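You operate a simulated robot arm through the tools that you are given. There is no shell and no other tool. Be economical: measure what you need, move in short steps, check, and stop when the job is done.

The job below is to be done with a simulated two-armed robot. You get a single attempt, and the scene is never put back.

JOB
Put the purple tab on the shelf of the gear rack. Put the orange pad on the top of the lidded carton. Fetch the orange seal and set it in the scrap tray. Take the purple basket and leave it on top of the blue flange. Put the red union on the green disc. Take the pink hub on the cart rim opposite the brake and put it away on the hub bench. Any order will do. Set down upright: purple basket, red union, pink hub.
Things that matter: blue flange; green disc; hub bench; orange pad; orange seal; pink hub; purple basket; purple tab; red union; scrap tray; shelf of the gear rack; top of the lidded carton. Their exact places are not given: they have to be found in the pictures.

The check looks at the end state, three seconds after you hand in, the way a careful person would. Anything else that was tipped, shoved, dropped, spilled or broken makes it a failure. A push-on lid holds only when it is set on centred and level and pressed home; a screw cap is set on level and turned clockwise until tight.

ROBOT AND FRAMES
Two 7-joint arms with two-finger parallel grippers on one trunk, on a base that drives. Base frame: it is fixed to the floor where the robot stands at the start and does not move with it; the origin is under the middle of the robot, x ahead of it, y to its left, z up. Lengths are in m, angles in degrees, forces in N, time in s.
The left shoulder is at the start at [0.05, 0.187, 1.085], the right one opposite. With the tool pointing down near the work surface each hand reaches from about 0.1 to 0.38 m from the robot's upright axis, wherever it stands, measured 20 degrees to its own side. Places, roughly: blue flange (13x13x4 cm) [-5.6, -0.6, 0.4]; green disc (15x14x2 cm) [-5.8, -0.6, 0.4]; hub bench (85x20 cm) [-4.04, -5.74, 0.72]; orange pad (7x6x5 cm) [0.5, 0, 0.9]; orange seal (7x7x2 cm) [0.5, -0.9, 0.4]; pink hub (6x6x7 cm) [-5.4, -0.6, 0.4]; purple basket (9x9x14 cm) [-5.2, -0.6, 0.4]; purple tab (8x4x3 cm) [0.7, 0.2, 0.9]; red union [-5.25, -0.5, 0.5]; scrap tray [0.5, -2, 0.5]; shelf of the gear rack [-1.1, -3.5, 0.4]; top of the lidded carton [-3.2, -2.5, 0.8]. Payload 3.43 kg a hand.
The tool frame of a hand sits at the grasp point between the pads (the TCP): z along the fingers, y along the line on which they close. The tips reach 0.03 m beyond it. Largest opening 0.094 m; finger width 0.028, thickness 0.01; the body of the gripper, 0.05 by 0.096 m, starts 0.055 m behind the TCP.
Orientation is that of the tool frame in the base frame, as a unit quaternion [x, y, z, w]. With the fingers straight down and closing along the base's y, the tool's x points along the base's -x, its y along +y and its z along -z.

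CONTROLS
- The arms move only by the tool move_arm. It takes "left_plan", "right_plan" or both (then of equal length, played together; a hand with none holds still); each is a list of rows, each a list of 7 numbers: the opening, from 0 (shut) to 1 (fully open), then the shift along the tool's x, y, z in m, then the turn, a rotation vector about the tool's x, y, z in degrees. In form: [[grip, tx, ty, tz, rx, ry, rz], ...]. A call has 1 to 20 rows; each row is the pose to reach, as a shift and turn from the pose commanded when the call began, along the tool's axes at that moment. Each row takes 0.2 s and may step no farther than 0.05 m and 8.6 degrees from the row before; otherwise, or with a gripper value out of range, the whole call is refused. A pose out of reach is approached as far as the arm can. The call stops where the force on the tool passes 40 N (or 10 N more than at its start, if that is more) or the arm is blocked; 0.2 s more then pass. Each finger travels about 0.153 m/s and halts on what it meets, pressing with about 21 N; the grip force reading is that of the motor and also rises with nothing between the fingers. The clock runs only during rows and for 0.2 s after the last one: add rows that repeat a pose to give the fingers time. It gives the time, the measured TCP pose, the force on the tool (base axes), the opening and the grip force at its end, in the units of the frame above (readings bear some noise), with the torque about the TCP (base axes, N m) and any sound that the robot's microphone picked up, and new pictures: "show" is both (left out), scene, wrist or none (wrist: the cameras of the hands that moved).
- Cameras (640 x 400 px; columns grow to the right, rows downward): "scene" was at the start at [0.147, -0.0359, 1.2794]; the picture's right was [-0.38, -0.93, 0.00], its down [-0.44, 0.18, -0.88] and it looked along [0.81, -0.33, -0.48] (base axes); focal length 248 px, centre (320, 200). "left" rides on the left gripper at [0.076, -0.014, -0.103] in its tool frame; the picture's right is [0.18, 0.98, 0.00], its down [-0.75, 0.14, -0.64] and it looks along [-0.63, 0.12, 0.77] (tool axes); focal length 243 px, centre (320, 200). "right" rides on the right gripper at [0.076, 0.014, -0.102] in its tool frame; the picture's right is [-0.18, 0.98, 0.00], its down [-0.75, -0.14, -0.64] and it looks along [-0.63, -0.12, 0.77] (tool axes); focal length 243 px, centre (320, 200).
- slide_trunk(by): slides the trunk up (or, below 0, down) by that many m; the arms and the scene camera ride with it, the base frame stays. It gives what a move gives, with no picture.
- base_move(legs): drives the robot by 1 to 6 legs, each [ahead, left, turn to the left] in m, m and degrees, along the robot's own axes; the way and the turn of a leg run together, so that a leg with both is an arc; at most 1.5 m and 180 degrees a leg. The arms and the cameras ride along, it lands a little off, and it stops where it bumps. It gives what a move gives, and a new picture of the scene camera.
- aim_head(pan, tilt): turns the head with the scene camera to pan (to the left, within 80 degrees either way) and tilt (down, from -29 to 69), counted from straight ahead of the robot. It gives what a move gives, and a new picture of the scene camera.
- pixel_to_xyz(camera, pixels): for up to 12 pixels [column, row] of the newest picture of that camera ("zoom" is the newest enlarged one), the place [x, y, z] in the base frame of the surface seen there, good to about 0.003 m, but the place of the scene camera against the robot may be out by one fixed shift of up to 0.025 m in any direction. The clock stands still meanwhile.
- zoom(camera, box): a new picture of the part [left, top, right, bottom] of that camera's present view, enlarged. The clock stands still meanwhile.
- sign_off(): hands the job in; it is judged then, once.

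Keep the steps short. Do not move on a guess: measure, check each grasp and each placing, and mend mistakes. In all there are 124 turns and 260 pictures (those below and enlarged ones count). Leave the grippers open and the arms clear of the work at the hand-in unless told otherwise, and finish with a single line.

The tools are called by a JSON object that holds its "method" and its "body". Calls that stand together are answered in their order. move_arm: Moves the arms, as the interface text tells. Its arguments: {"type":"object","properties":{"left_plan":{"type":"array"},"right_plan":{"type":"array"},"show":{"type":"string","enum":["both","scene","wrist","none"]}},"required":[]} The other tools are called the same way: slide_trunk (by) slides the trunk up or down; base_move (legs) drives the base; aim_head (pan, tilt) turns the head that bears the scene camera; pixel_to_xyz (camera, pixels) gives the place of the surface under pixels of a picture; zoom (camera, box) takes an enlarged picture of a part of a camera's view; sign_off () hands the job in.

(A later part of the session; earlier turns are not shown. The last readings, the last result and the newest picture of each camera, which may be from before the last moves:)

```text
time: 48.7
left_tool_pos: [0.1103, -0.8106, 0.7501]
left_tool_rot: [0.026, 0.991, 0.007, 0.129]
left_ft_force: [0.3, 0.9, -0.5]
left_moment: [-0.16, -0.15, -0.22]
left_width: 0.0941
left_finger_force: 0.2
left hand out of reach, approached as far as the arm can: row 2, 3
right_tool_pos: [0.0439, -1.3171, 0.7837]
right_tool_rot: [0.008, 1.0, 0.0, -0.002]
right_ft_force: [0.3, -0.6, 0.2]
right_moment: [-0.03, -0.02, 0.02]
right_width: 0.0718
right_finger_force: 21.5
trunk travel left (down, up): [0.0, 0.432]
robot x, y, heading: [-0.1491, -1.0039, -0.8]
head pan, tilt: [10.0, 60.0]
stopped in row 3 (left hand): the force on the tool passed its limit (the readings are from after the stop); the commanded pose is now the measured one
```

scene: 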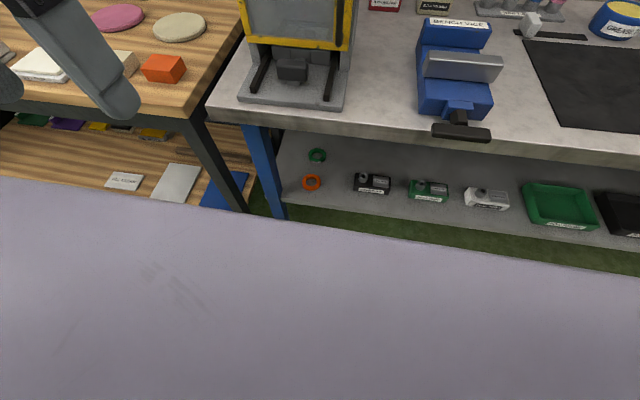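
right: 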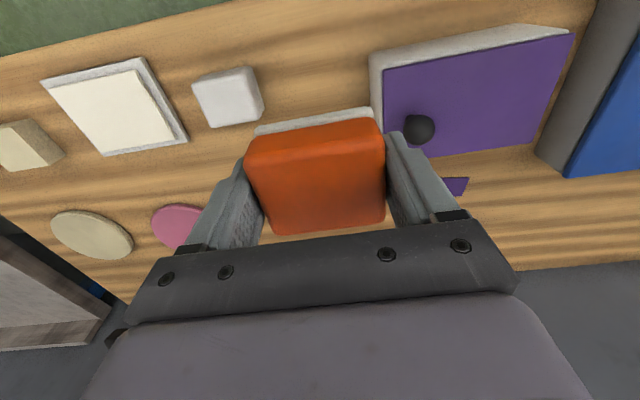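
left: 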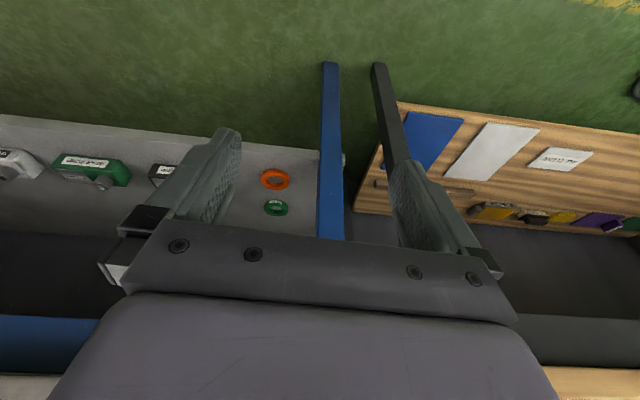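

The hand came too close to the trunk and stopped. I'll move it forward first and then tilt further while going down, staying ahead of the trunk and short of the bench edge at x≈0.366.

{"method": "move_arm", "body": {"left_plan": [[1, -0.04, -0.01, 0.01, 0, 0, 0], [1, -0.077, -0.02, 0.021, 0, 0, 0], [1, -0.09, -0.035, 0.055, 0, -8, 0], [1, -0.1, -0.05, 0.09, 0, -16, 0], [1, -0.109, -0.065, 0.133, 0, -25, 0], [1, -0.109, -0.07, 0.133, 0, -25, 0]], "show": "both"}}

```text
refused: row 5 steps farther than a row can; nothing moved
```

{"method": "move_arm", "body": {"left_plan": [[1, -0.04, -0.01, 0.01, 0, 0, 0], [1, -0.077, -0.02, 0.021, 0, 0, 0], [1, -0.09, -0.035, 0.055, 0, -8, 0], [1, -0.1, -0.05, 0.09, 0, -16, 0], [1, -0.109, -0.065, 0.12, 0, -24, 0], [1, -0.109, -0.07, 0.133, 0, -25, 0]], "show": "both"}}

```text
time: 49.0
left_tool_pos: [0.1222, -0.8139, 0.7497]
left_tool_rot: [0.039, 0.991, 0.013, 0.129]
left_ft_force: [2.5, 0.0, -0.1]
left_moment: [0.08, 0.1, 0.13]
left_width: 0.0942
left_finger_force: 0.1
right_tool_pos: [0.0432, -1.3166, 0.7826]
right_tool_rot: [0.007, 1.0, 0.001, -0.001]
right_ft_force: [-0.2, 0.2, 0.1]
right_moment: [0.0, 0.04, -0.01]
right_width: 0.0719
right_finger_force: 20.5
trunk travel left (down, up): [0.0, 0.432]
robot x, y, heading: [-0.1494, -1.0093, -0.7]
head pan, tilt: [10.0, 60.0]
stopped in row 1 (left hand): the force on the tool passed its limit (the readings are from after the stop); the commanded pose is now the measured one
```

scene: 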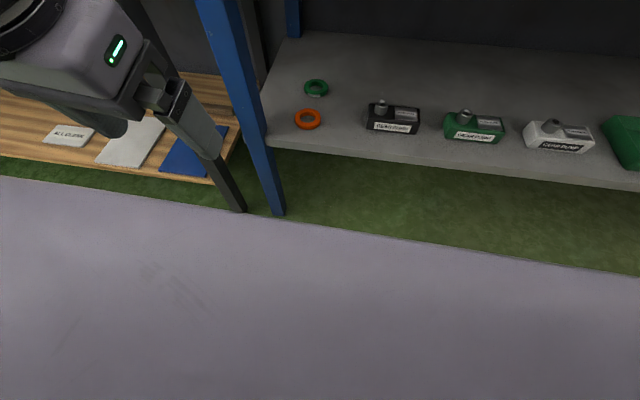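
left: 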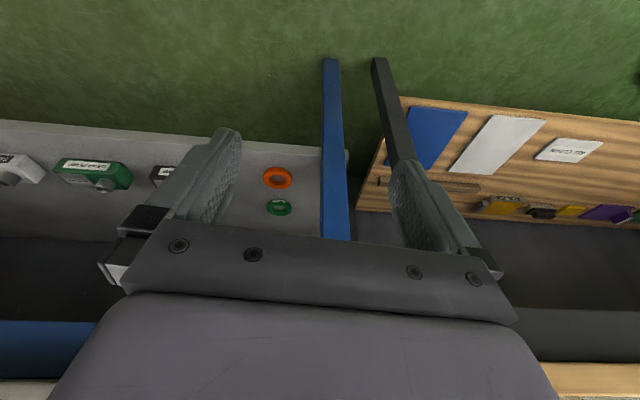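

Something on the arm is still binding. I'll back out to the earlier free pose (up, outward, untilted), then move straight forward.

{"method": "move_arm", "body": {"left_plan": [[1, 0, 0.02, -0.02, 0, 4, 0], [1, 0, 0.04, -0.04, 0, 9, 0], [1, -0.02, 0.04, -0.05, 0, 14, 0], [1, -0.06, 0.04, -0.05, 0, 14, 0], [1, -0.1, 0.04, -0.05, 0, 14, 0], [1, -0.14, 0.04, -0.05, 0, 14, 0]], "show": "none"}}

```text
time: 50.4
left_tool_pos: [0.2467, -0.7874, 0.8354]
left_tool_rot: [0.037, 0.999, 0.018, 0.007]
left_ft_force: [0.0, 0.5, 0.4]
left_moment: [0.01, -0.01, -0.03]
left_width: 0.0939
left_finger_force: 0.1
right_tool_pos: [0.0457, -1.3175, 0.7825]
right_tool_rot: [0.009, 1.0, 0.0, -0.001]
right_ft_force: [-0.9, -0.2, -1.6]
right_moment: [-0.04, -0.01, -0.01]
right_width: 0.0721
right_finger_force: 20.8
trunk travel left (down, up): [0.0, 0.432]
robot x, y, heading: [-0.1498, -1.0103, -1.0]
head pan, tilt: [10.0, 60.0]
```

Now free. Next I'll tilt and descend ahead of the trunk.

{"method": "move_arm", "body": {"left_plan": [[1, -0.01, 0, 0.02, 0, -8, 0], [1, -0.02, 0, 0.05, 0, -16, 0], [1, -0.03, 0, 0.085, 0, -24, 0], [1, -0.04, 0, 0.12, 0, -32, 0], [1, -0.05, 0, 0.155, 0, -40, 0], [1, -0.05, 0, 0.185, 0, -40, 0]], "show": "both"}}

```text
time: 51.8
left_tool_pos: [0.2995, -0.7849, 0.6501]
left_tool_rot: [0.041, 0.936, 0.004, 0.35]
left_ft_force: [0.0, 0.6, 0.6]
left_moment: [0.0, 0.0, -0.02]
left_width: 0.0941
left_finger_force: 0.0
right_tool_pos: [0.0452, -1.3179, 0.7835]
right_tool_rot: [0.008, 1.0, 0.001, -0.001]
right_ft_force: [0.4, -0.2, -0.5]
right_moment: [-0.02, 0.05, -0.01]
right_width: 0.0717
right_finger_force: 21.0
trunk travel left (down, up): [0.0, 0.432]
robot x, y, heading: [-0.1504, -1.0083, -0.8]
head pan, tilt: [10.0, 60.0]
```

scene: 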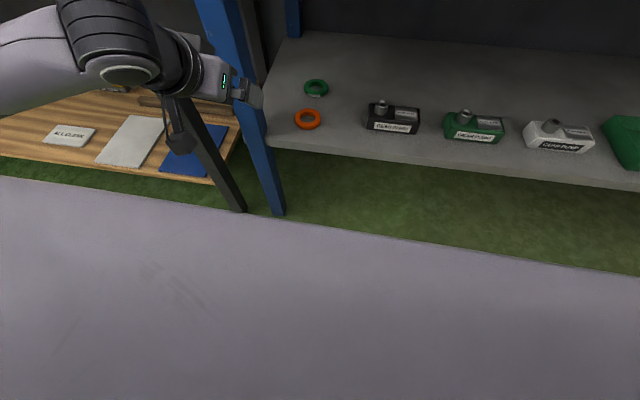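
left: 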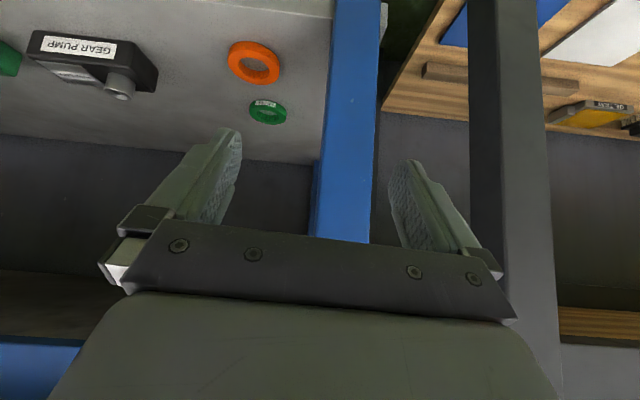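

The pose works. I'll measure the ring, leg and shelf with the accurate left camera, then shift the base right.

{"method": "pixel_to_xyz", "body": {"camera": "left", "pixels": [[254, 42], [254, 84], [230, 62], [280, 64], [254, 66], [300, 60], [326, 120], [335, 40], [90, 95], [240, 110], [285, 110], [320, 220]]}}

{"method": "base_move", "body": {"legs": [[0, -0.1, 0]]}}

{"method": "move_arm", "body": {"left_plan": [[1, 0, 0, 0.0, 0, 0, 0]], "show": "wrist"}}

```text
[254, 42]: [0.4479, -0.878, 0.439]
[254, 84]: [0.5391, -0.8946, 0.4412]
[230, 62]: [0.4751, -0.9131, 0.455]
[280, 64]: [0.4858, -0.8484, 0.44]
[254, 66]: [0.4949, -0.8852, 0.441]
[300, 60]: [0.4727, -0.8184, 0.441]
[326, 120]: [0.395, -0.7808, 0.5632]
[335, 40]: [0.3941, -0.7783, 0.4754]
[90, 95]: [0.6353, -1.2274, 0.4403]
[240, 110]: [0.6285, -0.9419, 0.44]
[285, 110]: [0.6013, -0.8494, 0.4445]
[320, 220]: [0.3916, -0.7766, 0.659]
```

```text
time: 53.0
left_tool_pos: [0.2994, -0.8808, 0.6493]
left_tool_rot: [0.041, 0.937, 0.003, 0.348]
left_ft_force: [0.2, 0.1, -1.0]
left_moment: [0.02, 0.01, 0.0]
left_width: 0.094
left_finger_force: 0.1
right_tool_pos: [0.0426, -1.4145, 0.7826]
right_tool_rot: [0.007, 1.0, 0.0, -0.002]
right_ft_force: [0.0, -0.1, 0.3]
right_moment: [-0.02, 0.0, 0.03]
right_width: 0.0719
right_finger_force: 21.0
trunk travel left (down, up): [0.0, 0.432]
robot x, y, heading: [-0.1505, -1.0989, -0.8]
head pan, tilt: [10.0, 60.0]
```

scene: 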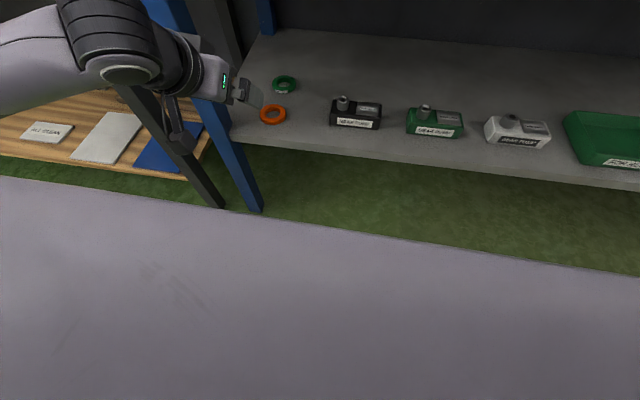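

```text
time: 53.4
left_tool_pos: [0.2995, -0.8818, 0.6494]
left_tool_rot: [0.041, 0.937, 0.005, 0.347]
left_ft_force: [0.4, 0.1, -0.5]
left_moment: [-0.02, 0.0, 0.0]
left_width: 0.0942
left_finger_force: 0.1
right_tool_pos: [0.0431, -1.4147, 0.7827]
right_tool_rot: [0.009, 1.0, 0.001, -0.001]
right_ft_force: [-0.1, -0.1, -1.3]
right_moment: [0.03, -0.03, 0.05]
right_width: 0.0718
right_finger_force: 21.8
trunk travel left (down, up): [0.0, 0.432]
robot x, y, heading: [-0.1507, -1.1053, -1.2]
head pan, tilt: [10.0, 60.0]
```

left: 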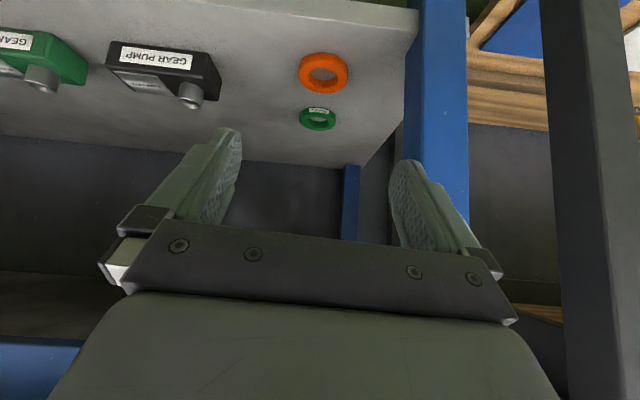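

The shelf is at z=0.440 and the ring's centre is about (0.487, -0.881). I'll lower the tilted hand to z≈0.56, then move forward under the bench edge.

{"method": "move_arm", "body": {"left_plan": [[1, 0.029, -0.0016, 0.034, 0, 0, 0], [1, 0.0587, -0.0032, 0.0683, 0, 0, 0], [1, 0.04, 0, 0.09, 0, 0, 0], [1, 0.012, 0.002, 0.11, 0, 0, 0], [1, -0.0169, 0.0042, 0.1335, 0, 0, 0]], "show": "wrist"}}

```text
time: 54.5
left_tool_pos: [0.3975, -0.8808, 0.5622]
left_tool_rot: [0.041, 0.936, 0.004, 0.348]
left_ft_force: [0.1, 0.2, -0.1]
left_moment: [-0.02, -0.03, -0.06]
left_width: 0.0942
left_finger_force: 0.0
right_tool_pos: [0.0429, -1.4139, 0.7824]
right_tool_rot: [0.008, 1.0, 0.0, -0.002]
right_ft_force: [-0.1, 0.1, -0.8]
right_moment: [0.01, 0.0, -0.02]
right_width: 0.0717
right_finger_force: 21.2
trunk travel left (down, up): [0.0, 0.432]
robot x, y, heading: [-0.1537, -1.1009, -0.7]
head pan, tilt: [10.0, 60.0]
```

left: 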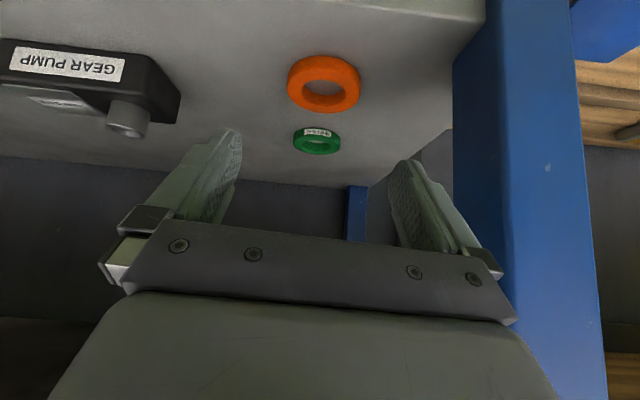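

Clear so far, with the leg to the right of the hand. I'll re-measure the ring from here.

{"method": "pixel_to_xyz", "body": {"camera": "left", "pixels": [[291, 82], [358, 84], [324, 59], [324, 97], [323, 86], [350, 66], [298, 66]]}}

```text
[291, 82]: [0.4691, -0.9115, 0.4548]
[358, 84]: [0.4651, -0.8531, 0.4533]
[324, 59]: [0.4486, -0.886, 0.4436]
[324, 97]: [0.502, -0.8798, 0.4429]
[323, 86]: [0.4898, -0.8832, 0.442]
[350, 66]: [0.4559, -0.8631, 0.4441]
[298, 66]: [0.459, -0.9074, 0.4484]
```

The ring is centred at (0.484, -0.882). The path is almost straight along the fingers by 0.11 m. I'll go in, close, and hold.

{"method": "move_arm", "body": {"left_plan": [[1, 0.001, 0, 0.045, 0, 0, 0], [1, 0.003, 0, 0.085, 0, 0, 0], [1, 0.005, 0.001, 0.11, 0, 0, 0], [1, 0.005, 0.001, 0.11, 0, 0, 0], [0.4, 0.005, 0.001, 0.11, 0, 0, 0], [0.4, 0.005, 0.001, 0.11, 0, 0, 0], [0.4, 0.005, 0.001, 0.11, 0, 0, 0]], "show": "wrist"}}

```text
time: 56.1
left_tool_pos: [0.4663, -0.8789, 0.475]
left_tool_rot: [0.041, 0.937, 0.004, 0.348]
left_ft_force: [-2.3, 0.8, 0.3]
left_moment: [0.0, -0.01, 0.01]
left_width: 0.0688
left_finger_force: 21.1
right_tool_pos: [0.0418, -1.4139, 0.784]
right_tool_rot: [0.008, 1.0, 0.0, 0.0]
right_ft_force: [0.1, 0.8, -1.3]
right_moment: [0.0, -0.03, 0.02]
right_width: 0.0719
right_finger_force: 21.1
trunk travel left (down, up): [0.0, 0.432]
robot x, y, heading: [-0.1517, -1.1042, -1.0]
head pan, tilt: [10.0, 60.0]
```

left: 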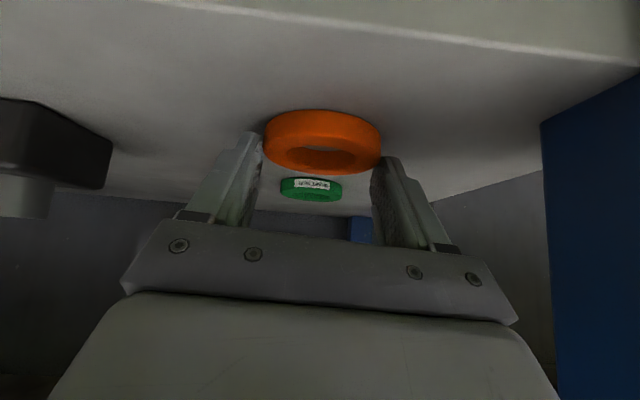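

The ring is gripped at width 0.069. I'll lift it slightly, then withdraw out from under the bench and check.

{"method": "move_arm", "body": {"left_plan": [[0.4, -0.013, 0, -0.015, 0, 0, 0], [0.4, -0.026, 0.001, -0.03, 0, 0, 0], [0.4, -0.026, 0, -0.07, 0, 0, 0], [0.4, -0.026, 0, -0.11, 0, 0, 0], [0.4, 0.0, -0.003, -0.143, 0, 0, 0], [0.4, 0.03, -0.005, -0.16, 0, 0, 0], [0.4, 0.05, -0.007, -0.175, 0, 0, 0]], "show": "wrist"}}

```text
time: 57.8
left_tool_pos: [0.3116, -0.8838, 0.5739]
left_tool_rot: [0.041, 0.936, 0.003, 0.349]
left_ft_force: [0.6, -0.3, -0.4]
left_moment: [-0.02, -0.03, 0.0]
left_width: 0.0681
left_finger_force: 21.1
right_tool_pos: [0.0428, -1.4154, 0.7832]
right_tool_rot: [0.007, 1.0, 0.001, 0.0]
right_ft_force: [0.1, -0.8, -1.5]
right_moment: [0.01, 0.02, 0.0]
right_width: 0.0719
right_finger_force: 21.6
trunk travel left (down, up): [0.0, 0.432]
robot x, y, heading: [-0.148, -1.1019, -0.7]
head pan, tilt: [10.0, 60.0]
```

left: 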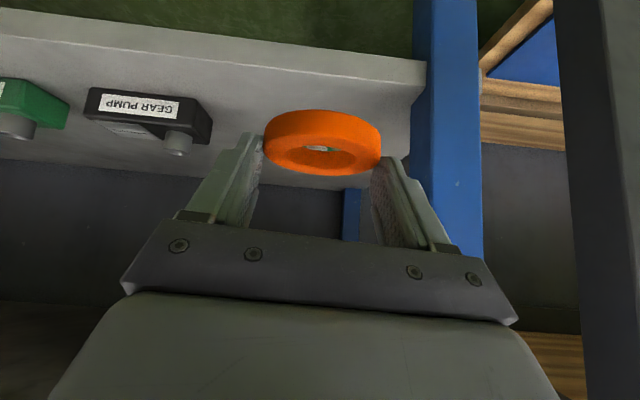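

The ring is held level. I'll step back 0.06 m and drive right along the bench to the trays.

{"method": "base_move", "body": {"legs": [[-0.06, 0, 0.8], [0, -1.0, 0]]}}

{"method": "zoom", "body": {"camera": "scene", "box": [160, 0, 640, 300]}}

```text
time: 63.6
left_tool_pos: [0.2531, -1.8837, 0.573]
left_tool_rot: [0.03, 0.937, 0.007, 0.347]
left_ft_force: [0.1, -0.1, -0.3]
left_moment: [-0.03, 0.0, -0.03]
left_width: 0.0686
left_finger_force: 21.1
right_tool_pos: [-0.0035, -2.4213, 0.7828]
right_tool_rot: [-0.006, 1.0, 0.0, -0.001]
right_ft_force: [-0.4, -0.4, 0.1]
right_moment: [0.0, -0.01, -0.01]
right_width: 0.0716
right_finger_force: 21.4
trunk travel left (down, up): [0.0, 0.432]
robot x, y, heading: [-0.2058, -2.1153, 0.5]
head pan, tilt: [10.0, 60.0]
```

scene: 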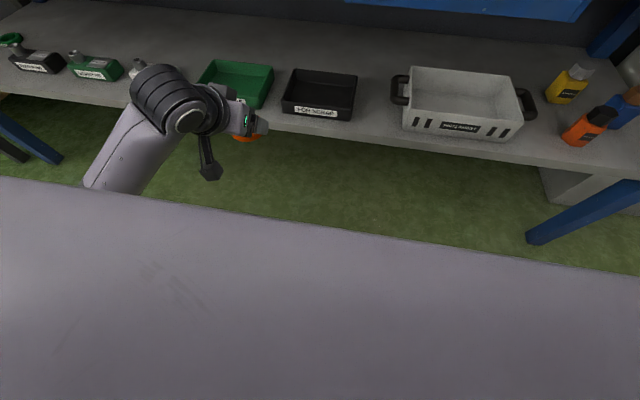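

```text
1.33 times, centred on (400, 150) of scene
```

zoom: 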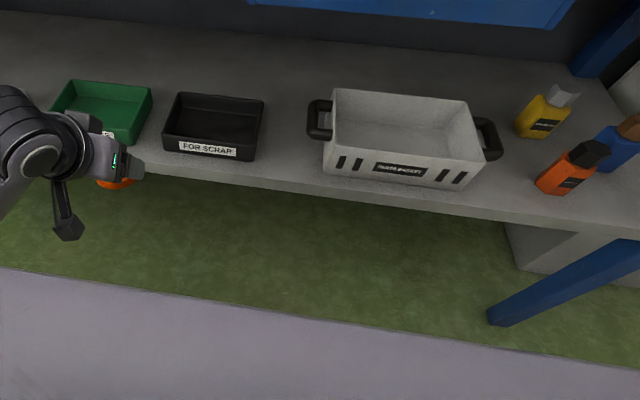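

Black tray is labelled "FOR SCRAP". I'll measure its rims and floor.

{"method": "pixel_to_xyz", "body": {"camera": "scene", "pixels": [[283, 103], [350, 107], [292, 70], [357, 76], [320, 92], [321, 85], [318, 118], [300, 90], [340, 92]]}}

{"method": "base_move", "body": {"legs": [[0, -0.13, 0]]}}

{"method": "move_arm", "body": {"left_plan": [[0.4, 0, 0, 0, 0, 0, 0]], "show": "wrist"}}

```text
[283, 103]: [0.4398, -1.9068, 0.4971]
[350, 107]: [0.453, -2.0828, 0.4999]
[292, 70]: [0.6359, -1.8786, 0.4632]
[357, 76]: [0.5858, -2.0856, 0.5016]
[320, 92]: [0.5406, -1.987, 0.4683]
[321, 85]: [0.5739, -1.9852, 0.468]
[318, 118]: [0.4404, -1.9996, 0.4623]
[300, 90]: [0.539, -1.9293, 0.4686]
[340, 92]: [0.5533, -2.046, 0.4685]
```

```text
time: 64.8
left_tool_pos: [0.2549, -2.0136, 0.5737]
left_tool_rot: [0.028, 0.937, 0.009, 0.348]
left_ft_force: [0.8, 0.0, 0.0]
left_moment: [0.02, 0.02, 0.0]
left_width: 0.0685
left_finger_force: 20.9
right_tool_pos: [-0.0022, -2.5487, 0.783]
right_tool_rot: [-0.006, 1.0, -0.001, -0.001]
right_ft_force: [-0.8, 0.6, -0.6]
right_moment: [0.04, 0.0, 0.01]
right_width: 0.072
right_finger_force: 20.9
trunk travel left (down, up): [0.0, 0.432]
robot x, y, heading: [-0.2029, -2.2421, 0.9]
head pan, tilt: [10.0, 60.0]
```

scene: 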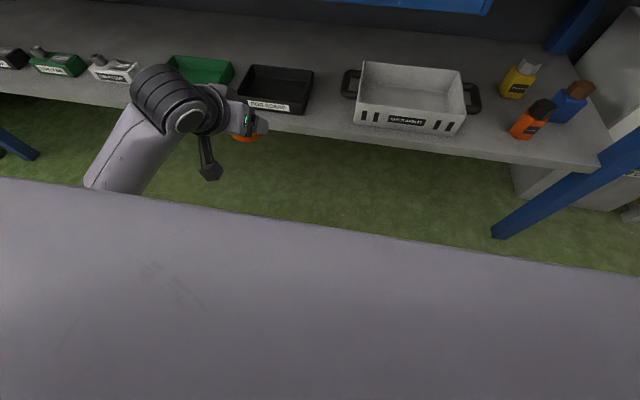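

```text
time: 65.2
left_tool_pos: [0.2547, -2.0127, 0.5738]
left_tool_rot: [0.029, 0.937, 0.008, 0.347]
left_ft_force: [0.3, 0.2, -0.1]
left_moment: [-0.03, 0.04, 0.0]
left_width: 0.0684
left_finger_force: 21.2
right_tool_pos: [-0.0019, -2.5498, 0.7829]
right_tool_rot: [-0.006, 1.0, 0.0, 0.0]
right_ft_force: [0.4, 0.9, -0.6]
right_moment: [0.03, 0.04, 0.02]
right_width: 0.0719
right_finger_force: 21.4
trunk travel left (down, up): [0.0, 0.432]
robot x, y, heading: [-0.201, -2.2423, 0.8]
head pan, tilt: [10.0, 60.0]
```

left: 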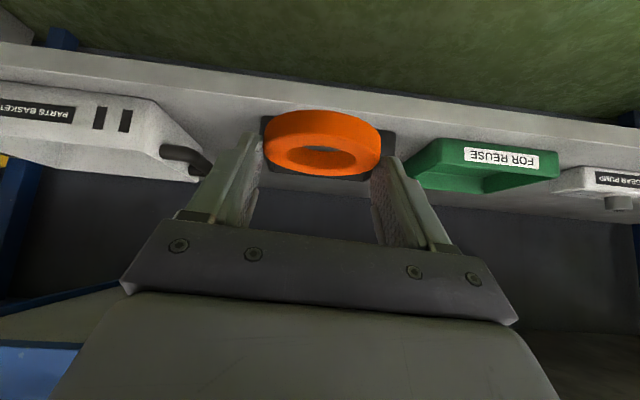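

The tray spans y -1.907 to -2.083 and x about 0.435–0.585, with its floor at z≈0.444. I'll drive forward 0.1 m and recheck with the left camera.

{"method": "base_move", "body": {"legs": [[0.1, 0.02, 0]]}}

{"method": "move_arm", "body": {"left_plan": [[0.4, 0, 0, 0.03, 0, 0, 0], [0.4, -0.02, 0, 0.05, 0, 0, 0]], "show": "wrist"}}

```text
time: 66.4
left_tool_pos: [0.3506, -1.9912, 0.5723]
left_tool_rot: [0.027, 0.937, 0.009, 0.348]
left_ft_force: [-0.2, 0.7, 0.6]
left_moment: [0.0, 0.0, 0.0]
left_width: 0.0684
left_finger_force: 21.1
right_tool_pos: [0.0955, -2.5286, 0.7831]
right_tool_rot: [-0.006, 1.0, 0.0, -0.001]
right_ft_force: [-0.1, 1.1, -1.1]
right_moment: [0.01, 0.03, -0.03]
right_width: 0.0719
right_finger_force: 21.5
trunk travel left (down, up): [0.0, 0.432]
robot x, y, heading: [-0.1081, -2.2248, 0.6]
head pan, tilt: [10.0, 60.0]
```

scene: 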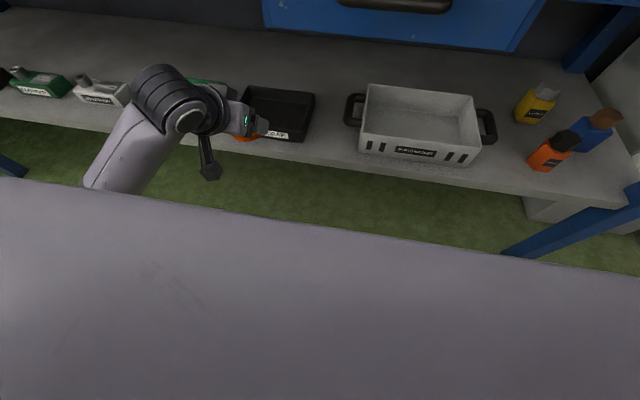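

```text
time: 67.0
left_tool_pos: [0.3996, -1.9921, 0.5516]
left_tool_rot: [0.027, 0.937, 0.008, 0.347]
left_ft_force: [0.1, 0.4, -0.5]
left_moment: [0.02, 0.01, -0.02]
left_width: 0.0682
left_finger_force: 21.0
right_tool_pos: [0.0958, -2.5291, 0.7837]
right_tool_rot: [-0.006, 1.0, 0.0, -0.001]
right_ft_force: [0.5, 0.3, -0.6]
right_moment: [-0.02, 0.04, 0.0]
right_width: 0.0717
right_finger_force: 20.6
trunk travel left (down, up): [0.0, 0.432]
robot x, y, heading: [-0.1064, -2.2221, 0.8]
head pan, tilt: [10.0, 60.0]
```

left: 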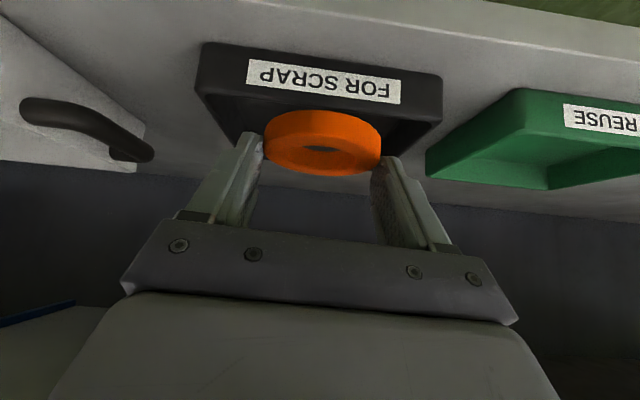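

{"method": "pixel_to_xyz", "body": {"camera": "left", "pixels": [[205, 46], [198, 88], [440, 78], [441, 116], [225, 115], [410, 130], [320, 93], [235, 135], [400, 145]]}}

```text
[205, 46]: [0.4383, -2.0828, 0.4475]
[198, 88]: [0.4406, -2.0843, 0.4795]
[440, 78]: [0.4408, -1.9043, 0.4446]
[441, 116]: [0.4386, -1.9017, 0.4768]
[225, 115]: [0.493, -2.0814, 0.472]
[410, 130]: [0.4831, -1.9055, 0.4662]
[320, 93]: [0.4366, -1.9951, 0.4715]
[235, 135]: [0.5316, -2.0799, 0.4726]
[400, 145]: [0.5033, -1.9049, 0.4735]
```

The tray is confirmed with its centre at about (0.51, -1.994) and its rim at 0.478. I'll move forward over it, lower, release, and rise.

{"method": "move_arm", "body": {"left_plan": [[0.4, -0.035, 0.001, 0.03, 0, 0, 0], [0.4, -0.07, 0.002, 0.06, 0, 0, 0], [0.4, -0.048, 0.001, 0.086, 0, 0, 0], [0.4, -0.026, 0, 0.112, 0, 0, 0], [0.4, -0.026, 0, 0.112, 0, 0, 0], [0.95, -0.026, 0, 0.112, 0, 0, 0], [0.95, -0.026, 0, 0.112, 0, 0, 0], [0.95, -0.05, 0.001, 0.08, 0, 0, 0], [0.95, -0.077, 0.002, 0.052, 0, 0, 0], [0.95, -0.039, 0, 0.02, 0, 0, 0], [0.95, 0, 0, -0.013, 0, 0, 0]], "show": "wrist"}}

```text
refused: row 11 steps farther than a row can; nothing moved
```

{"method": "move_arm", "body": {"left_plan": [[0.4, -0.035, 0.001, 0.03, 0, 0, 0], [0.4, -0.07, 0.002, 0.06, 0, 0, 0], [0.4, -0.048, 0.001, 0.086, 0, 0, 0], [0.4, -0.026, 0, 0.112, 0, 0, 0], [0.4, -0.026, 0, 0.112, 0, 0, 0], [0.95, -0.026, 0, 0.112, 0, 0, 0], [0.95, -0.026, 0, 0.112, 0, 0, 0], [0.95, -0.05, 0.001, 0.08, 0, 0, 0], [0.95, -0.077, 0.002, 0.052, 0, 0, 0], [0.95, -0.045, 0, 0.024, 0, 0, 0], [0.95, -0.01, 0, -0.005, 0, 0, 0]], "show": "wrist"}}

```text
time: 69.4
left_tool_pos: [0.4056, -1.9943, 0.5531]
left_tool_rot: [0.028, 0.937, 0.009, 0.347]
left_ft_force: [0.4, -0.1, 0.6]
left_moment: [0.01, -0.02, 0.03]
left_width: 0.0893
left_finger_force: 0.1
right_tool_pos: [0.0958, -2.5289, 0.7836]
right_tool_rot: [-0.006, 1.0, 0.001, -0.002]
right_ft_force: [0.5, 0.0, -0.2]
right_moment: [-0.01, 0.01, 0.01]
right_width: 0.072
right_finger_force: 20.7
trunk travel left (down, up): [0.0, 0.432]
robot x, y, heading: [-0.1023, -2.2204, 0.8]
head pan, tilt: [10.0, 60.0]
```

left: 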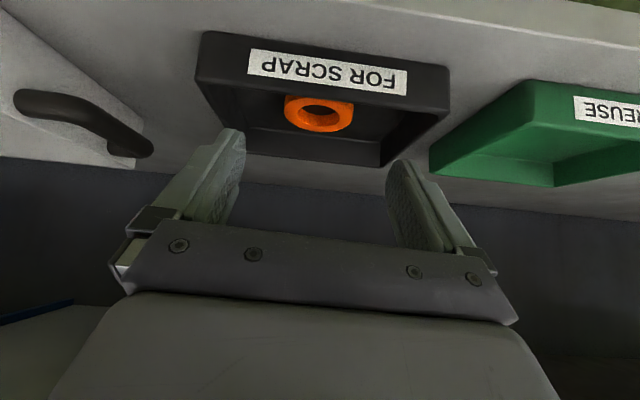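

The seal lies in the scrap tray. I'll pull the hand back, reverse the base, and turn to view the gear rack.

{"method": "move_arm", "body": {"left_plan": [[1, 0.016, 0, -0.034, 0, 0, 0], [1, 0.033, 0, -0.068, 0, 0, 0]], "show": "none"}}

{"method": "base_move", "body": {"legs": [[-0.15, 0, 0], [0, 0, -90]]}}

{"method": "aim_head", "body": {"pan": -32, "tilt": 25}}

{"method": "zoom", "body": {"camera": "scene", "box": [200, 80, 520, 280]}}

```text
time: 70.0
left_tool_pos: [0.3335, -1.9897, 0.5878]
left_tool_rot: [0.026, 0.937, 0.01, 0.348]
left_ft_force: [0.6, 0.5, 0.3]
left_moment: [-0.01, 0.03, 0.03]
left_width: 0.0942
left_finger_force: 0.1
right_tool_pos: [0.0965, -2.5285, 0.7835]
right_tool_rot: [-0.006, 1.0, 0.001, -0.002]
right_ft_force: [-0.4, 0.0, -1.1]
right_moment: [0.03, 0.0, 0.0]
right_width: 0.0722
right_finger_force: 21.3
trunk travel left (down, up): [0.0, 0.432]
robot x, y, heading: [-0.1059, -2.2245, 0.7]
head pan, tilt: [10.0, 60.0]
```

```text
time: 75.2
left_tool_pos: [-0.014, -2.6591, 0.5883]
left_tool_rot: [0.677, 0.649, -0.238, 0.254]
left_ft_force: [0.2, -0.1, -1.4]
left_moment: [-0.01, -0.01, 0.02]
left_width: 0.0939
left_finger_force: 0.0
right_tool_pos: [-0.5587, -2.4304, 0.7829]
right_tool_rot: [0.696, 0.718, 0.001, 0.0]
right_ft_force: [-0.7, -0.7, -1.0]
right_moment: [-0.01, -0.02, -0.01]
right_width: 0.0717
right_finger_force: 21.3
trunk travel left (down, up): [0.0, 0.432]
robot x, y, heading: [-0.2562, -2.2236, -88.3]
head pan, tilt: [10.0, 60.0]
```

scene: 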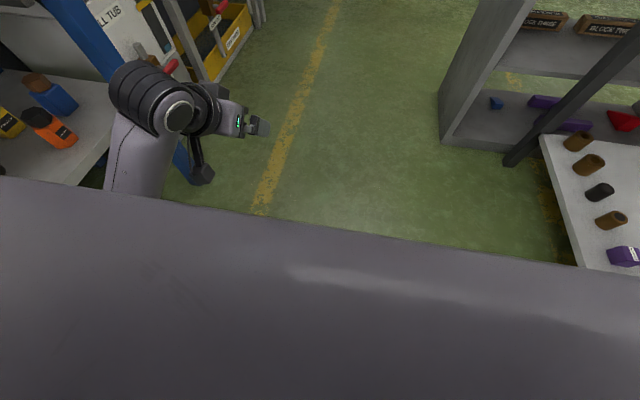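

```text
time: 76.2
left_tool_pos: [-0.0146, -2.6608, 0.5872]
left_tool_rot: [0.676, 0.65, -0.237, 0.254]
left_ft_force: [0.7, -0.1, -0.2]
left_moment: [0.01, 0.02, -0.04]
left_width: 0.0938
left_finger_force: 0.1
right_tool_pos: [-0.5572, -2.4316, 0.7836]
right_tool_rot: [0.697, 0.717, 0.0, -0.001]
right_ft_force: [0.3, 0.0, -1.6]
right_moment: [0.04, -0.02, -0.02]
right_width: 0.0716
right_finger_force: 21.1
trunk travel left (down, up): [0.0, 0.432]
robot x, y, heading: [-0.2575, -2.2236, -88.1]
head pan, tilt: [-32.0, 25.0]
```

scene: 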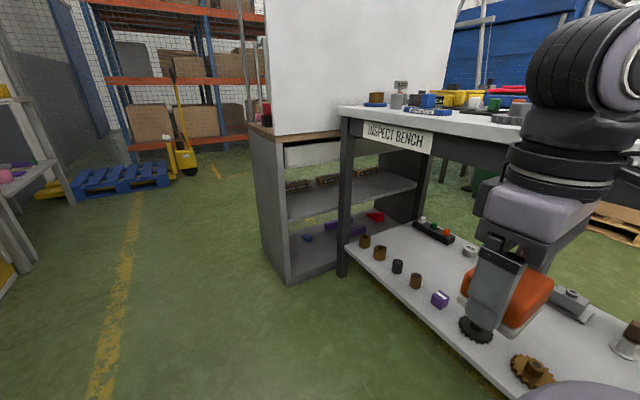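

```text
2.00 times, centred on (360, 180) of scene
```

zoom: 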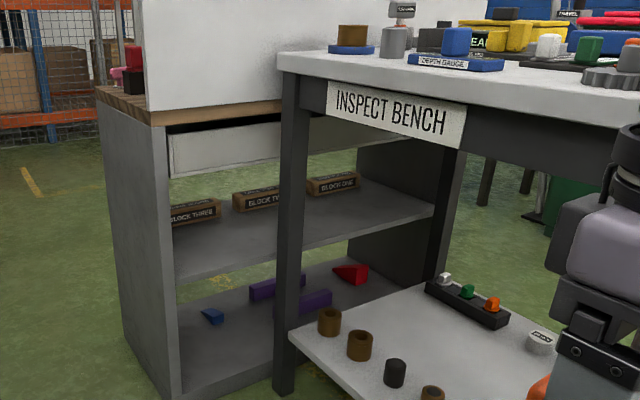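

The rack has an open middle shelf carrying three blocks, with a drawer above it. I'll measure the shelf, drawer, panels and bench leg.

{"method": "pixel_to_xyz", "body": {"camera": "scene", "pixels": [[290, 215], [292, 200], [330, 192], [370, 195], [410, 185], [298, 187], [325, 181], [372, 172], [290, 165], [285, 280], [250, 130], [345, 275]]}}

{"method": "pixel_to_xyz", "body": {"camera": "scene", "pixels": [[310, 202], [350, 205], [395, 195], [335, 145], [340, 155], [280, 135], [330, 185], [305, 170], [335, 262], [320, 172]]}}

```text
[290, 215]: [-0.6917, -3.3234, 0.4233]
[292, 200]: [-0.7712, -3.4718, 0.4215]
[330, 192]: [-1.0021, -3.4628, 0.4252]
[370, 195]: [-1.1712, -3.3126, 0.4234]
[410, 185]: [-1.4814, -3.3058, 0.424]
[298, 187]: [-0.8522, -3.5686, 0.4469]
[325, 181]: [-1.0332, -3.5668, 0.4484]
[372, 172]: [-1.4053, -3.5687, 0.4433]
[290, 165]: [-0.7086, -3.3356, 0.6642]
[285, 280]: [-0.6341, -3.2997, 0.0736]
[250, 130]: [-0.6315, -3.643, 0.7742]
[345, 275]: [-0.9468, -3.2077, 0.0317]
```

```text
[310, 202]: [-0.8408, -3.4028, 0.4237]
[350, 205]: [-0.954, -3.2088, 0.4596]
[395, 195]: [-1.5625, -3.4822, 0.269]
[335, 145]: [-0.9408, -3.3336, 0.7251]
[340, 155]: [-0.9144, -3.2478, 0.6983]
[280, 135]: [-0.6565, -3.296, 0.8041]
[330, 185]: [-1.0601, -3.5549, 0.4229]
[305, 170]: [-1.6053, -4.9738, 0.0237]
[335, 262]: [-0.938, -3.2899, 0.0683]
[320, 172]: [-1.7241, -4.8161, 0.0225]
```

The true shelf height is about z=0.40 and the drawer bottom about 0.64. The back side looks open, so a hand tilted about 40° can put the tab just inside from behind. I'll return to the packing bench for the tab.

{"method": "base_move", "body": {"legs": [[0, 0, -1.5], [-1.1, 0, 0], [-1.1, 0, 0], [0, 0, 89.5]]}}

{"method": "slide_trunk", "body": {"by": 0.3}}

```text
time: 91.1
left_tool_pos: [0.2196, 0.1388, 0.5866]
left_tool_rot: [0.051, 0.936, 0.0, 0.347]
left_ft_force: [0.1, -0.8, -0.8]
left_moment: [-0.05, 0.02, -0.02]
left_width: 0.0939
left_finger_force: 0.0
right_tool_pos: [-0.0466, -0.3881, 0.7833]
right_tool_rot: [0.02, 1.0, 0.0, -0.001]
right_ft_force: [0.2, -0.1, -0.9]
right_moment: [0.01, 0.01, 0.0]
right_width: 0.0721
right_finger_force: 21.0
trunk travel left (down, up): [0.0, 0.432]
robot x, y, heading: [-0.2304, -0.0743, -2.3]
head pan, tilt: [-32.0, 25.0]
```

scene: 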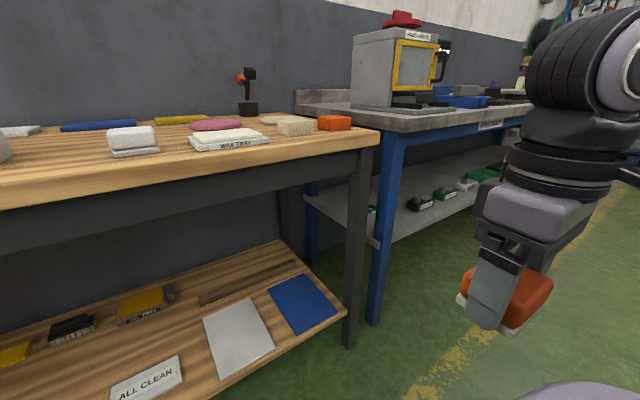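

```text
time: 94.1
left_tool_pos: [0.2201, 0.1391, 0.8882]
left_tool_rot: [0.051, 0.936, 0.0, 0.348]
left_ft_force: [0.6, 0.3, 0.2]
left_moment: [-0.01, 0.02, 0.0]
left_width: 0.0941
left_finger_force: 0.0
right_tool_pos: [-0.047, -0.388, 1.0843]
right_tool_rot: [0.02, 1.0, 0.001, -0.001]
right_ft_force: [0.4, 0.0, -0.8]
right_moment: [0.01, 0.01, 0.02]
right_width: 0.0717
right_finger_force: 21.1
trunk travel left (down, up): [-0.3, 0.132]
robot x, y, heading: [-0.2326, -0.0721, -1.7]
head pan, tilt: [-32.0, 25.0]
```

The trunk is up. I'll raise the left hand above the bench items and straighten it to point down.

{"method": "move_arm", "body": {"left_plan": [[1, -0.026, 0, -0.03, 0, 0, 0], [1, -0.052, 0, -0.06, 0, 8, 0], [1, -0.078, 0, -0.09, 0, 16, 0], [1, -0.104, 0, -0.12, 0, 24, 0], [1, -0.13, 0, -0.152, 0, 32, 0], [1, -0.14, 0, -0.165, 0, 40, 0]], "show": "none"}}

{"method": "base_move", "body": {"legs": [[0.24, 0.04, 2]]}}

{"method": "move_arm", "body": {"left_plan": [[1, -0.04, 0, 0, 0, 0, 0], [1, -0.08, 0, 0, 0, 0, 0]], "show": "wrist"}}

```text
time: 95.5
left_tool_pos: [0.2174, 0.1298, 1.1039]
left_tool_rot: [0.048, 0.999, 0.018, 0.005]
left_ft_force: [-0.2, 1.0, 0.0]
left_moment: [-0.02, -0.02, -0.01]
left_width: 0.0941
left_finger_force: 0.1
right_tool_pos: [-0.0466, -0.3879, 1.0839]
right_tool_rot: [0.02, 1.0, 0.0, -0.002]
right_ft_force: [-0.3, -0.4, -0.9]
right_moment: [0.02, 0.03, 0.03]
right_width: 0.0718
right_finger_force: 20.6
trunk travel left (down, up): [-0.3, 0.132]
robot x, y, heading: [-0.2301, -0.0722, -2.0]
head pan, tilt: [-32.0, 25.0]
```

```text
time: 97.3
left_tool_pos: [0.4516, 0.1778, 1.1049]
left_tool_rot: [0.035, 0.999, 0.017, 0.006]
left_ft_force: [0.6, 0.0, -0.5]
left_moment: [-0.01, -0.02, 0.04]
left_width: 0.0941
left_finger_force: 0.1
right_tool_pos: [0.2015, -0.3471, 1.0826]
right_tool_rot: [0.006, 1.0, 0.0, -0.001]
right_ft_force: [-0.5, 0.2, -1.1]
right_moment: [0.03, 0.02, -0.03]
right_width: 0.0719
right_finger_force: 20.6
trunk travel left (down, up): [-0.3, 0.132]
robot x, y, heading: [0.0094, -0.0371, -0.8]
head pan, tilt: [-32.0, 25.0]
```

scene: 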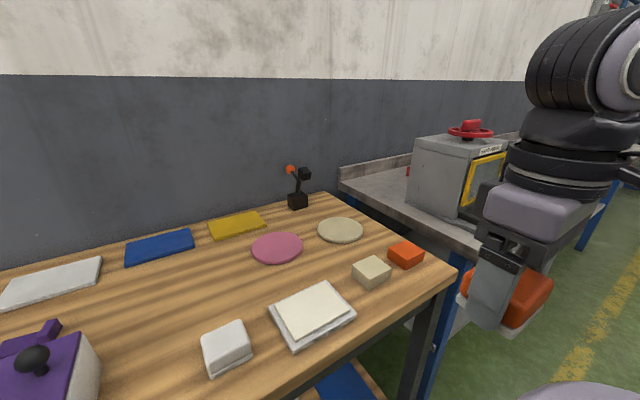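

```text
time: 97.9
left_tool_pos: [0.5301, 0.1746, 1.102]
left_tool_rot: [0.036, 0.999, 0.018, 0.006]
left_ft_force: [0.2, 0.3, -0.8]
left_moment: [-0.01, -0.01, 0.01]
left_width: 0.094
left_finger_force: 0.0
right_tool_pos: [0.2028, -0.3486, 1.0828]
right_tool_rot: [0.007, 1.0, 0.0, 0.0]
right_ft_force: [0.7, -0.7, 0.1]
right_moment: [0.02, 0.0, -0.01]
right_width: 0.0718
right_finger_force: 20.9
trunk travel left (down, up): [-0.3, 0.132]
robot x, y, heading: [0.0076, -0.0351, -0.6]
head pan, tilt: [-32.0, 25.0]
```

left: 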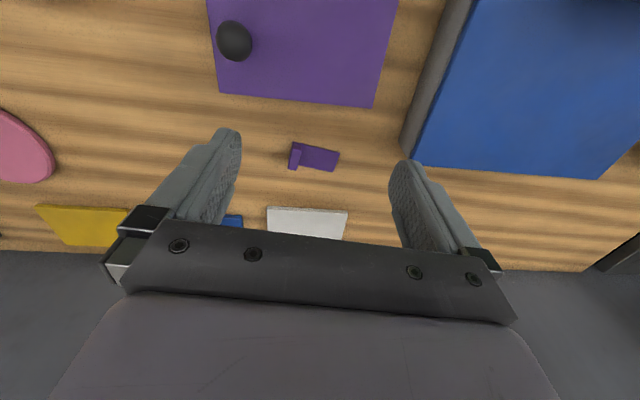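

The tab upright is at about (296,157). I'll zoom in and measure it precisely.

{"method": "zoom", "body": {"camera": "left", "box": [270, 120, 366, 180]}}

{"method": "pixel_to_xyz", "body": {"camera": "left", "pixels": [[297, 145], [291, 167], [294, 156], [299, 156], [303, 165], [308, 147], [338, 153], [332, 168], [320, 157], [296, 150], [292, 150], [288, 166]]}}

```text
6.67 times, centred on (318, 150) of left
```

zoom: 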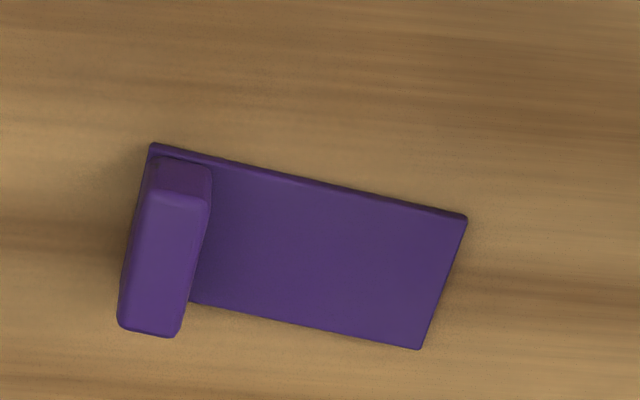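

```text
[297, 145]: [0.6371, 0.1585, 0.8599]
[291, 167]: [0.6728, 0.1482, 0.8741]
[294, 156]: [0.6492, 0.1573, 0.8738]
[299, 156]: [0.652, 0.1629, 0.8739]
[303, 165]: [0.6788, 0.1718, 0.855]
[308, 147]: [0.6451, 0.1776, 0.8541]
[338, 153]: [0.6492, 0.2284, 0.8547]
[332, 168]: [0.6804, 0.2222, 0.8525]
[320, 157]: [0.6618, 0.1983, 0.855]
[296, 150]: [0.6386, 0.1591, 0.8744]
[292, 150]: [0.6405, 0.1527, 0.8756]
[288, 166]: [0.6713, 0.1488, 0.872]
```

The upright's top centre is about (0.656, 0.156), and the tab is yawed about 10°. I'll align the yaw, move above it, and check.

{"method": "move_arm", "body": {"left_plan": [[0.6, -0.042, -0.004, 0.0, 1, 0, 3], [0.6, -0.084, -0.008, 0.02, 2, 0, 6], [0.6, -0.126, -0.013, 0.04, 2, 0, 6], [0.6, -0.126, -0.013, 0.08, 2, 0, 6], [0.6, -0.126, -0.013, 0.1, 2, 0, 6], [0.6, -0.126, -0.013, 0.1, 2, 0, 6]], "show": "wrist"}}

```text
time: 99.3
left_tool_pos: [0.6378, 0.1648, 1.0048]
left_tool_rot: [0.087, 0.996, 0.0, 0.005]
left_ft_force: [-0.2, 0.3, 0.8]
left_moment: [0.03, -0.02, -0.02]
left_width: 0.0559
left_finger_force: 0.0
left hand out of reach, approached as far as the arm can: row 3, 4, 5, 6
right_tool_pos: [0.2024, -0.3476, 1.0827]
right_tool_rot: [0.007, 1.0, 0.0, -0.001]
right_ft_force: [0.8, 0.0, -1.1]
right_moment: [0.01, 0.04, -0.01]
right_width: 0.0717
right_finger_force: 20.9
trunk travel left (down, up): [-0.3, 0.132]
robot x, y, heading: [0.0089, -0.0395, -0.9]
head pan, tilt: [-32.0, 25.0]
```

left: 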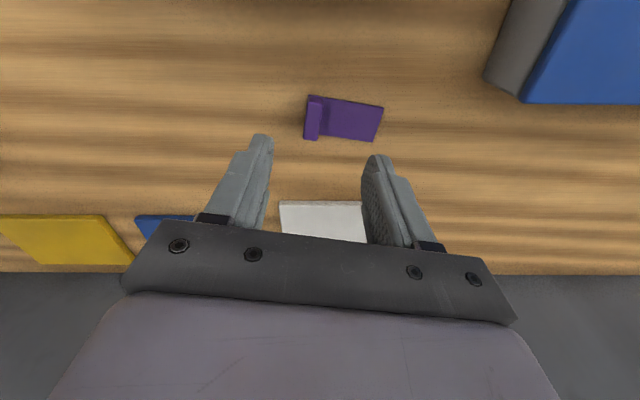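

Just out of reach at this height, but a lower hand reaches farther. I'll descend to z≈0.92, still above the tab, and step forward.

{"method": "move_arm", "body": {"left_plan": [[0.6, 0, 0, 0.04, 0, 0, 0], [0.6, 0, -0.004, 0.08, 0, 0, 0], [0.6, -0.018, -0.008, 0.08, 0, 0, 0], [0.6, -0.018, -0.008, 0.08, 0, 0, 0]], "show": "wrist"}}

```text
time: 100.3
left_tool_pos: [0.6461, 0.1547, 0.9223]
left_tool_rot: [0.088, 0.996, 0.0, 0.004]
left_ft_force: [-0.2, -0.3, 0.5]
left_moment: [0.02, -0.01, 0.0]
left_width: 0.0564
left_finger_force: 0.0
left hand out of reach, approached as far as the arm can: row 3, 4
right_tool_pos: [0.2026, -0.3458, 1.084]
right_tool_rot: [0.006, 1.0, 0.001, -0.001]
right_ft_force: [0.5, 0.4, -0.4]
right_moment: [-0.05, 0.02, 0.0]
right_width: 0.0719
right_finger_force: 21.2
trunk travel left (down, up): [-0.3, 0.132]
robot x, y, heading: [0.0042, -0.0399, -0.7]
head pan, tilt: [-32.0, 25.0]
```

left: 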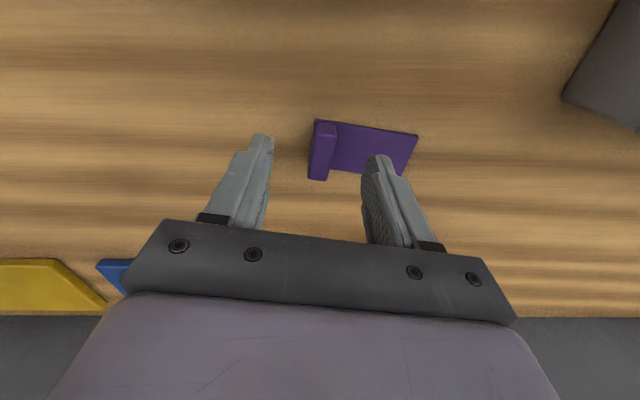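

Aligned, with the upright between the fingers at (320,150). I'll descend to z=0.888, reaching slightly forward, then close and lift.

{"method": "move_arm", "body": {"left_plan": [[0.6, -0.004, 0.001, 0.02, 0, 0, 0], [0.6, -0.008, 0.001, 0.034, 0, 0, 0], [0.6, -0.008, 0.001, 0.034, 0, 0, 0], [0, -0.008, 0.001, 0.034, 0, 0, 0], [0, -0.008, 0.001, 0.034, 0, 0, 0], [0, -0.008, 0.001, 0.034, 0, 0, 0], [0, 0, 0.001, 0.01, 0, 0, 0], [0, 0.01, 0.001, -0.03, 0, 0, 0], [0, 0.015, 0.001, -0.07, 0, 0, 0], [0, 0.02, 0.001, -0.115, 0, 0, 0]], "show": "wrist"}}

```text
time: 102.5
left_tool_pos: [0.6251, 0.1597, 1.0371]
left_tool_rot: [0.087, 0.996, 0.001, 0.004]
left_ft_force: [-0.3, -1.0, 0.0]
left_moment: [-0.01, 0.0, -0.02]
left_width: 0.015
left_finger_force: 21.0
left hand out of reach, approached as far as the arm can: row 1, 2, 3, 4, 5, 6
right_tool_pos: [0.2027, -0.3473, 1.0825]
right_tool_rot: [0.006, 1.0, 0.0, -0.002]
right_ft_force: [-0.1, 0.0, -1.3]
right_moment: [-0.01, -0.03, -0.01]
right_width: 0.0717
right_finger_force: 21.7
trunk travel left (down, up): [-0.3, 0.132]
robot x, y, heading: [0.0073, -0.0366, -0.5]
head pan, tilt: [-32.0, 25.0]
```

left: 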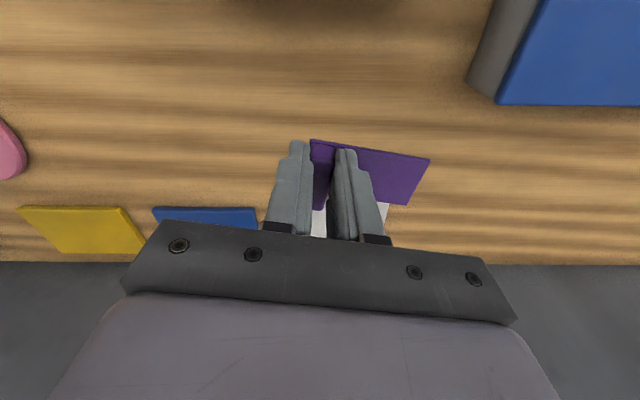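

I've got the tab by its upright. I'll carry it to the free spot at (0.45, -0.02) and square it up, to set it down and regrasp with a tilted hand.

{"method": "move_arm", "body": {"left_plan": [[0, 0.005, 0, -0.035, 0, 0, 0], [0, 0.03, -0.035, -0.035, 0, 0, -2], [0, 0.055, -0.07, -0.035, 0, 0, -4], [0, 0.08, -0.105, -0.035, 0, 0, -6], [0, 0.105, -0.14, -0.035, 0, 0, -8], [0, 0.125, -0.175, -0.035, 0, 0, -10], [0, 0.141, -0.208, -0.035, 0, 0, -10], [0, 0.141, -0.208, 0.0, 0, 0, -10], [0, 0.141, -0.208, 0.04, 0, 0, -10], [0, 0.141, -0.208, 0.08, 0, 0, -10], [0, 0.141, -0.208, 0.08, 0, 0, -10]], "show": "wrist"}}

```text
time: 104.9
left_tool_pos: [0.4533, -0.0201, 0.9545]
left_tool_rot: [0.0, 1.0, 0.0, 0.006]
left_ft_force: [0.4, 0.2, 0.0]
left_moment: [-0.02, 0.0, 0.04]
left_width: 0.0152
left_finger_force: 21.5
left hand out of reach, approached as far as the arm can: row 2, 3
right_tool_pos: [0.2029, -0.348, 1.0832]
right_tool_rot: [0.007, 1.0, 0.001, -0.001]
right_ft_force: [0.4, 0.2, -0.5]
right_moment: [-0.01, -0.01, -0.01]
right_width: 0.072
right_finger_force: 21.7
trunk travel left (down, up): [-0.3, 0.132]
robot x, y, heading: [0.0083, -0.038, -0.5]
head pan, tilt: [-32.0, 25.0]
```

left: 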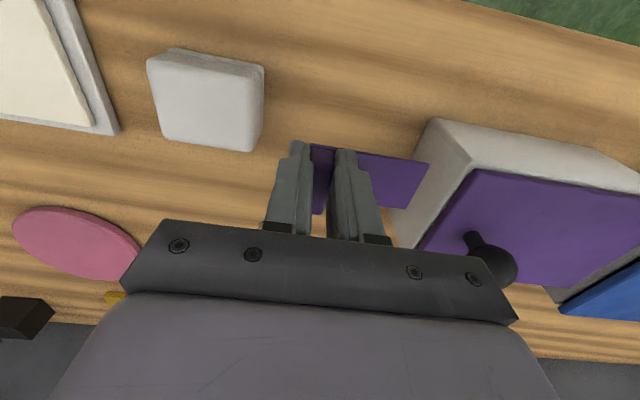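

The plate end clears the box by about 2 cm. I'll lower, release, and rise.

{"method": "move_arm", "body": {"left_plan": [[0, 0, 0, 0.04, 0, 0, 0], [0, 0, 0, 0.06, 0, 0, 0], [0, 0, 0, 0.066, 0, 0, 0], [0, 0, 0, 0.066, 0, 0, 0], [0.45, 0, 0, 0.066, 0, 0, 0], [0.45, 0, 0, 0.066, 0, 0, 0], [0.45, 0, 0, 0.03, 0, 0, 0], [0.45, 0, 0, -0.02, 0, 0, 0], [0.45, 0.02, 0, -0.05, 0, -8, 0], [0.45, 0.03, 0, -0.06, 0, -16, 0], [0.45, 0.04, 0, -0.06, 0, -24, 0], [0.45, 0.05, 0, -0.06, 0, -32, 0], [0.45, 0.06, 0, -0.06, 0, -40, 0], [0.45, 0.06, 0, -0.06, 0, -45, 0]], "show": "wrist"}}

```text
time: 107.9
left_tool_pos: [0.3908, -0.0208, 1.016]
left_tool_rot: [0.0, 0.921, -0.001, 0.389]
left_ft_force: [-0.2, 0.3, -0.6]
left_moment: [0.0, 0.03, -0.03]
left_width: 0.0422
left_finger_force: 0.1
right_tool_pos: [0.2024, -0.3485, 1.0833]
right_tool_rot: [0.007, 1.0, 0.001, -0.002]
right_ft_force: [-0.2, -0.2, -1.2]
right_moment: [-0.01, 0.03, 0.0]
right_width: 0.0717
right_finger_force: 20.6
trunk travel left (down, up): [-0.3, 0.132]
robot x, y, heading: [0.0115, -0.0347, -0.6]
head pan, tilt: [-32.0, 25.0]
```

left: 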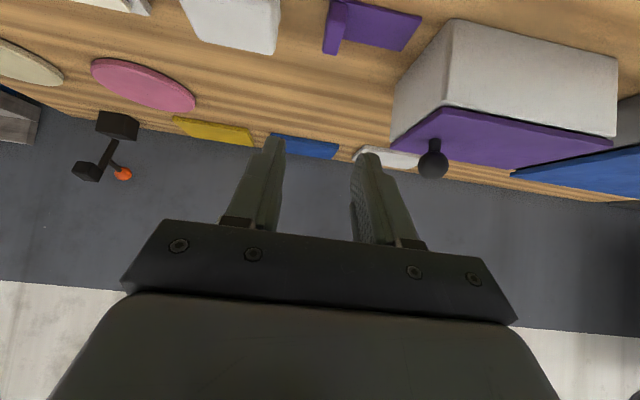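

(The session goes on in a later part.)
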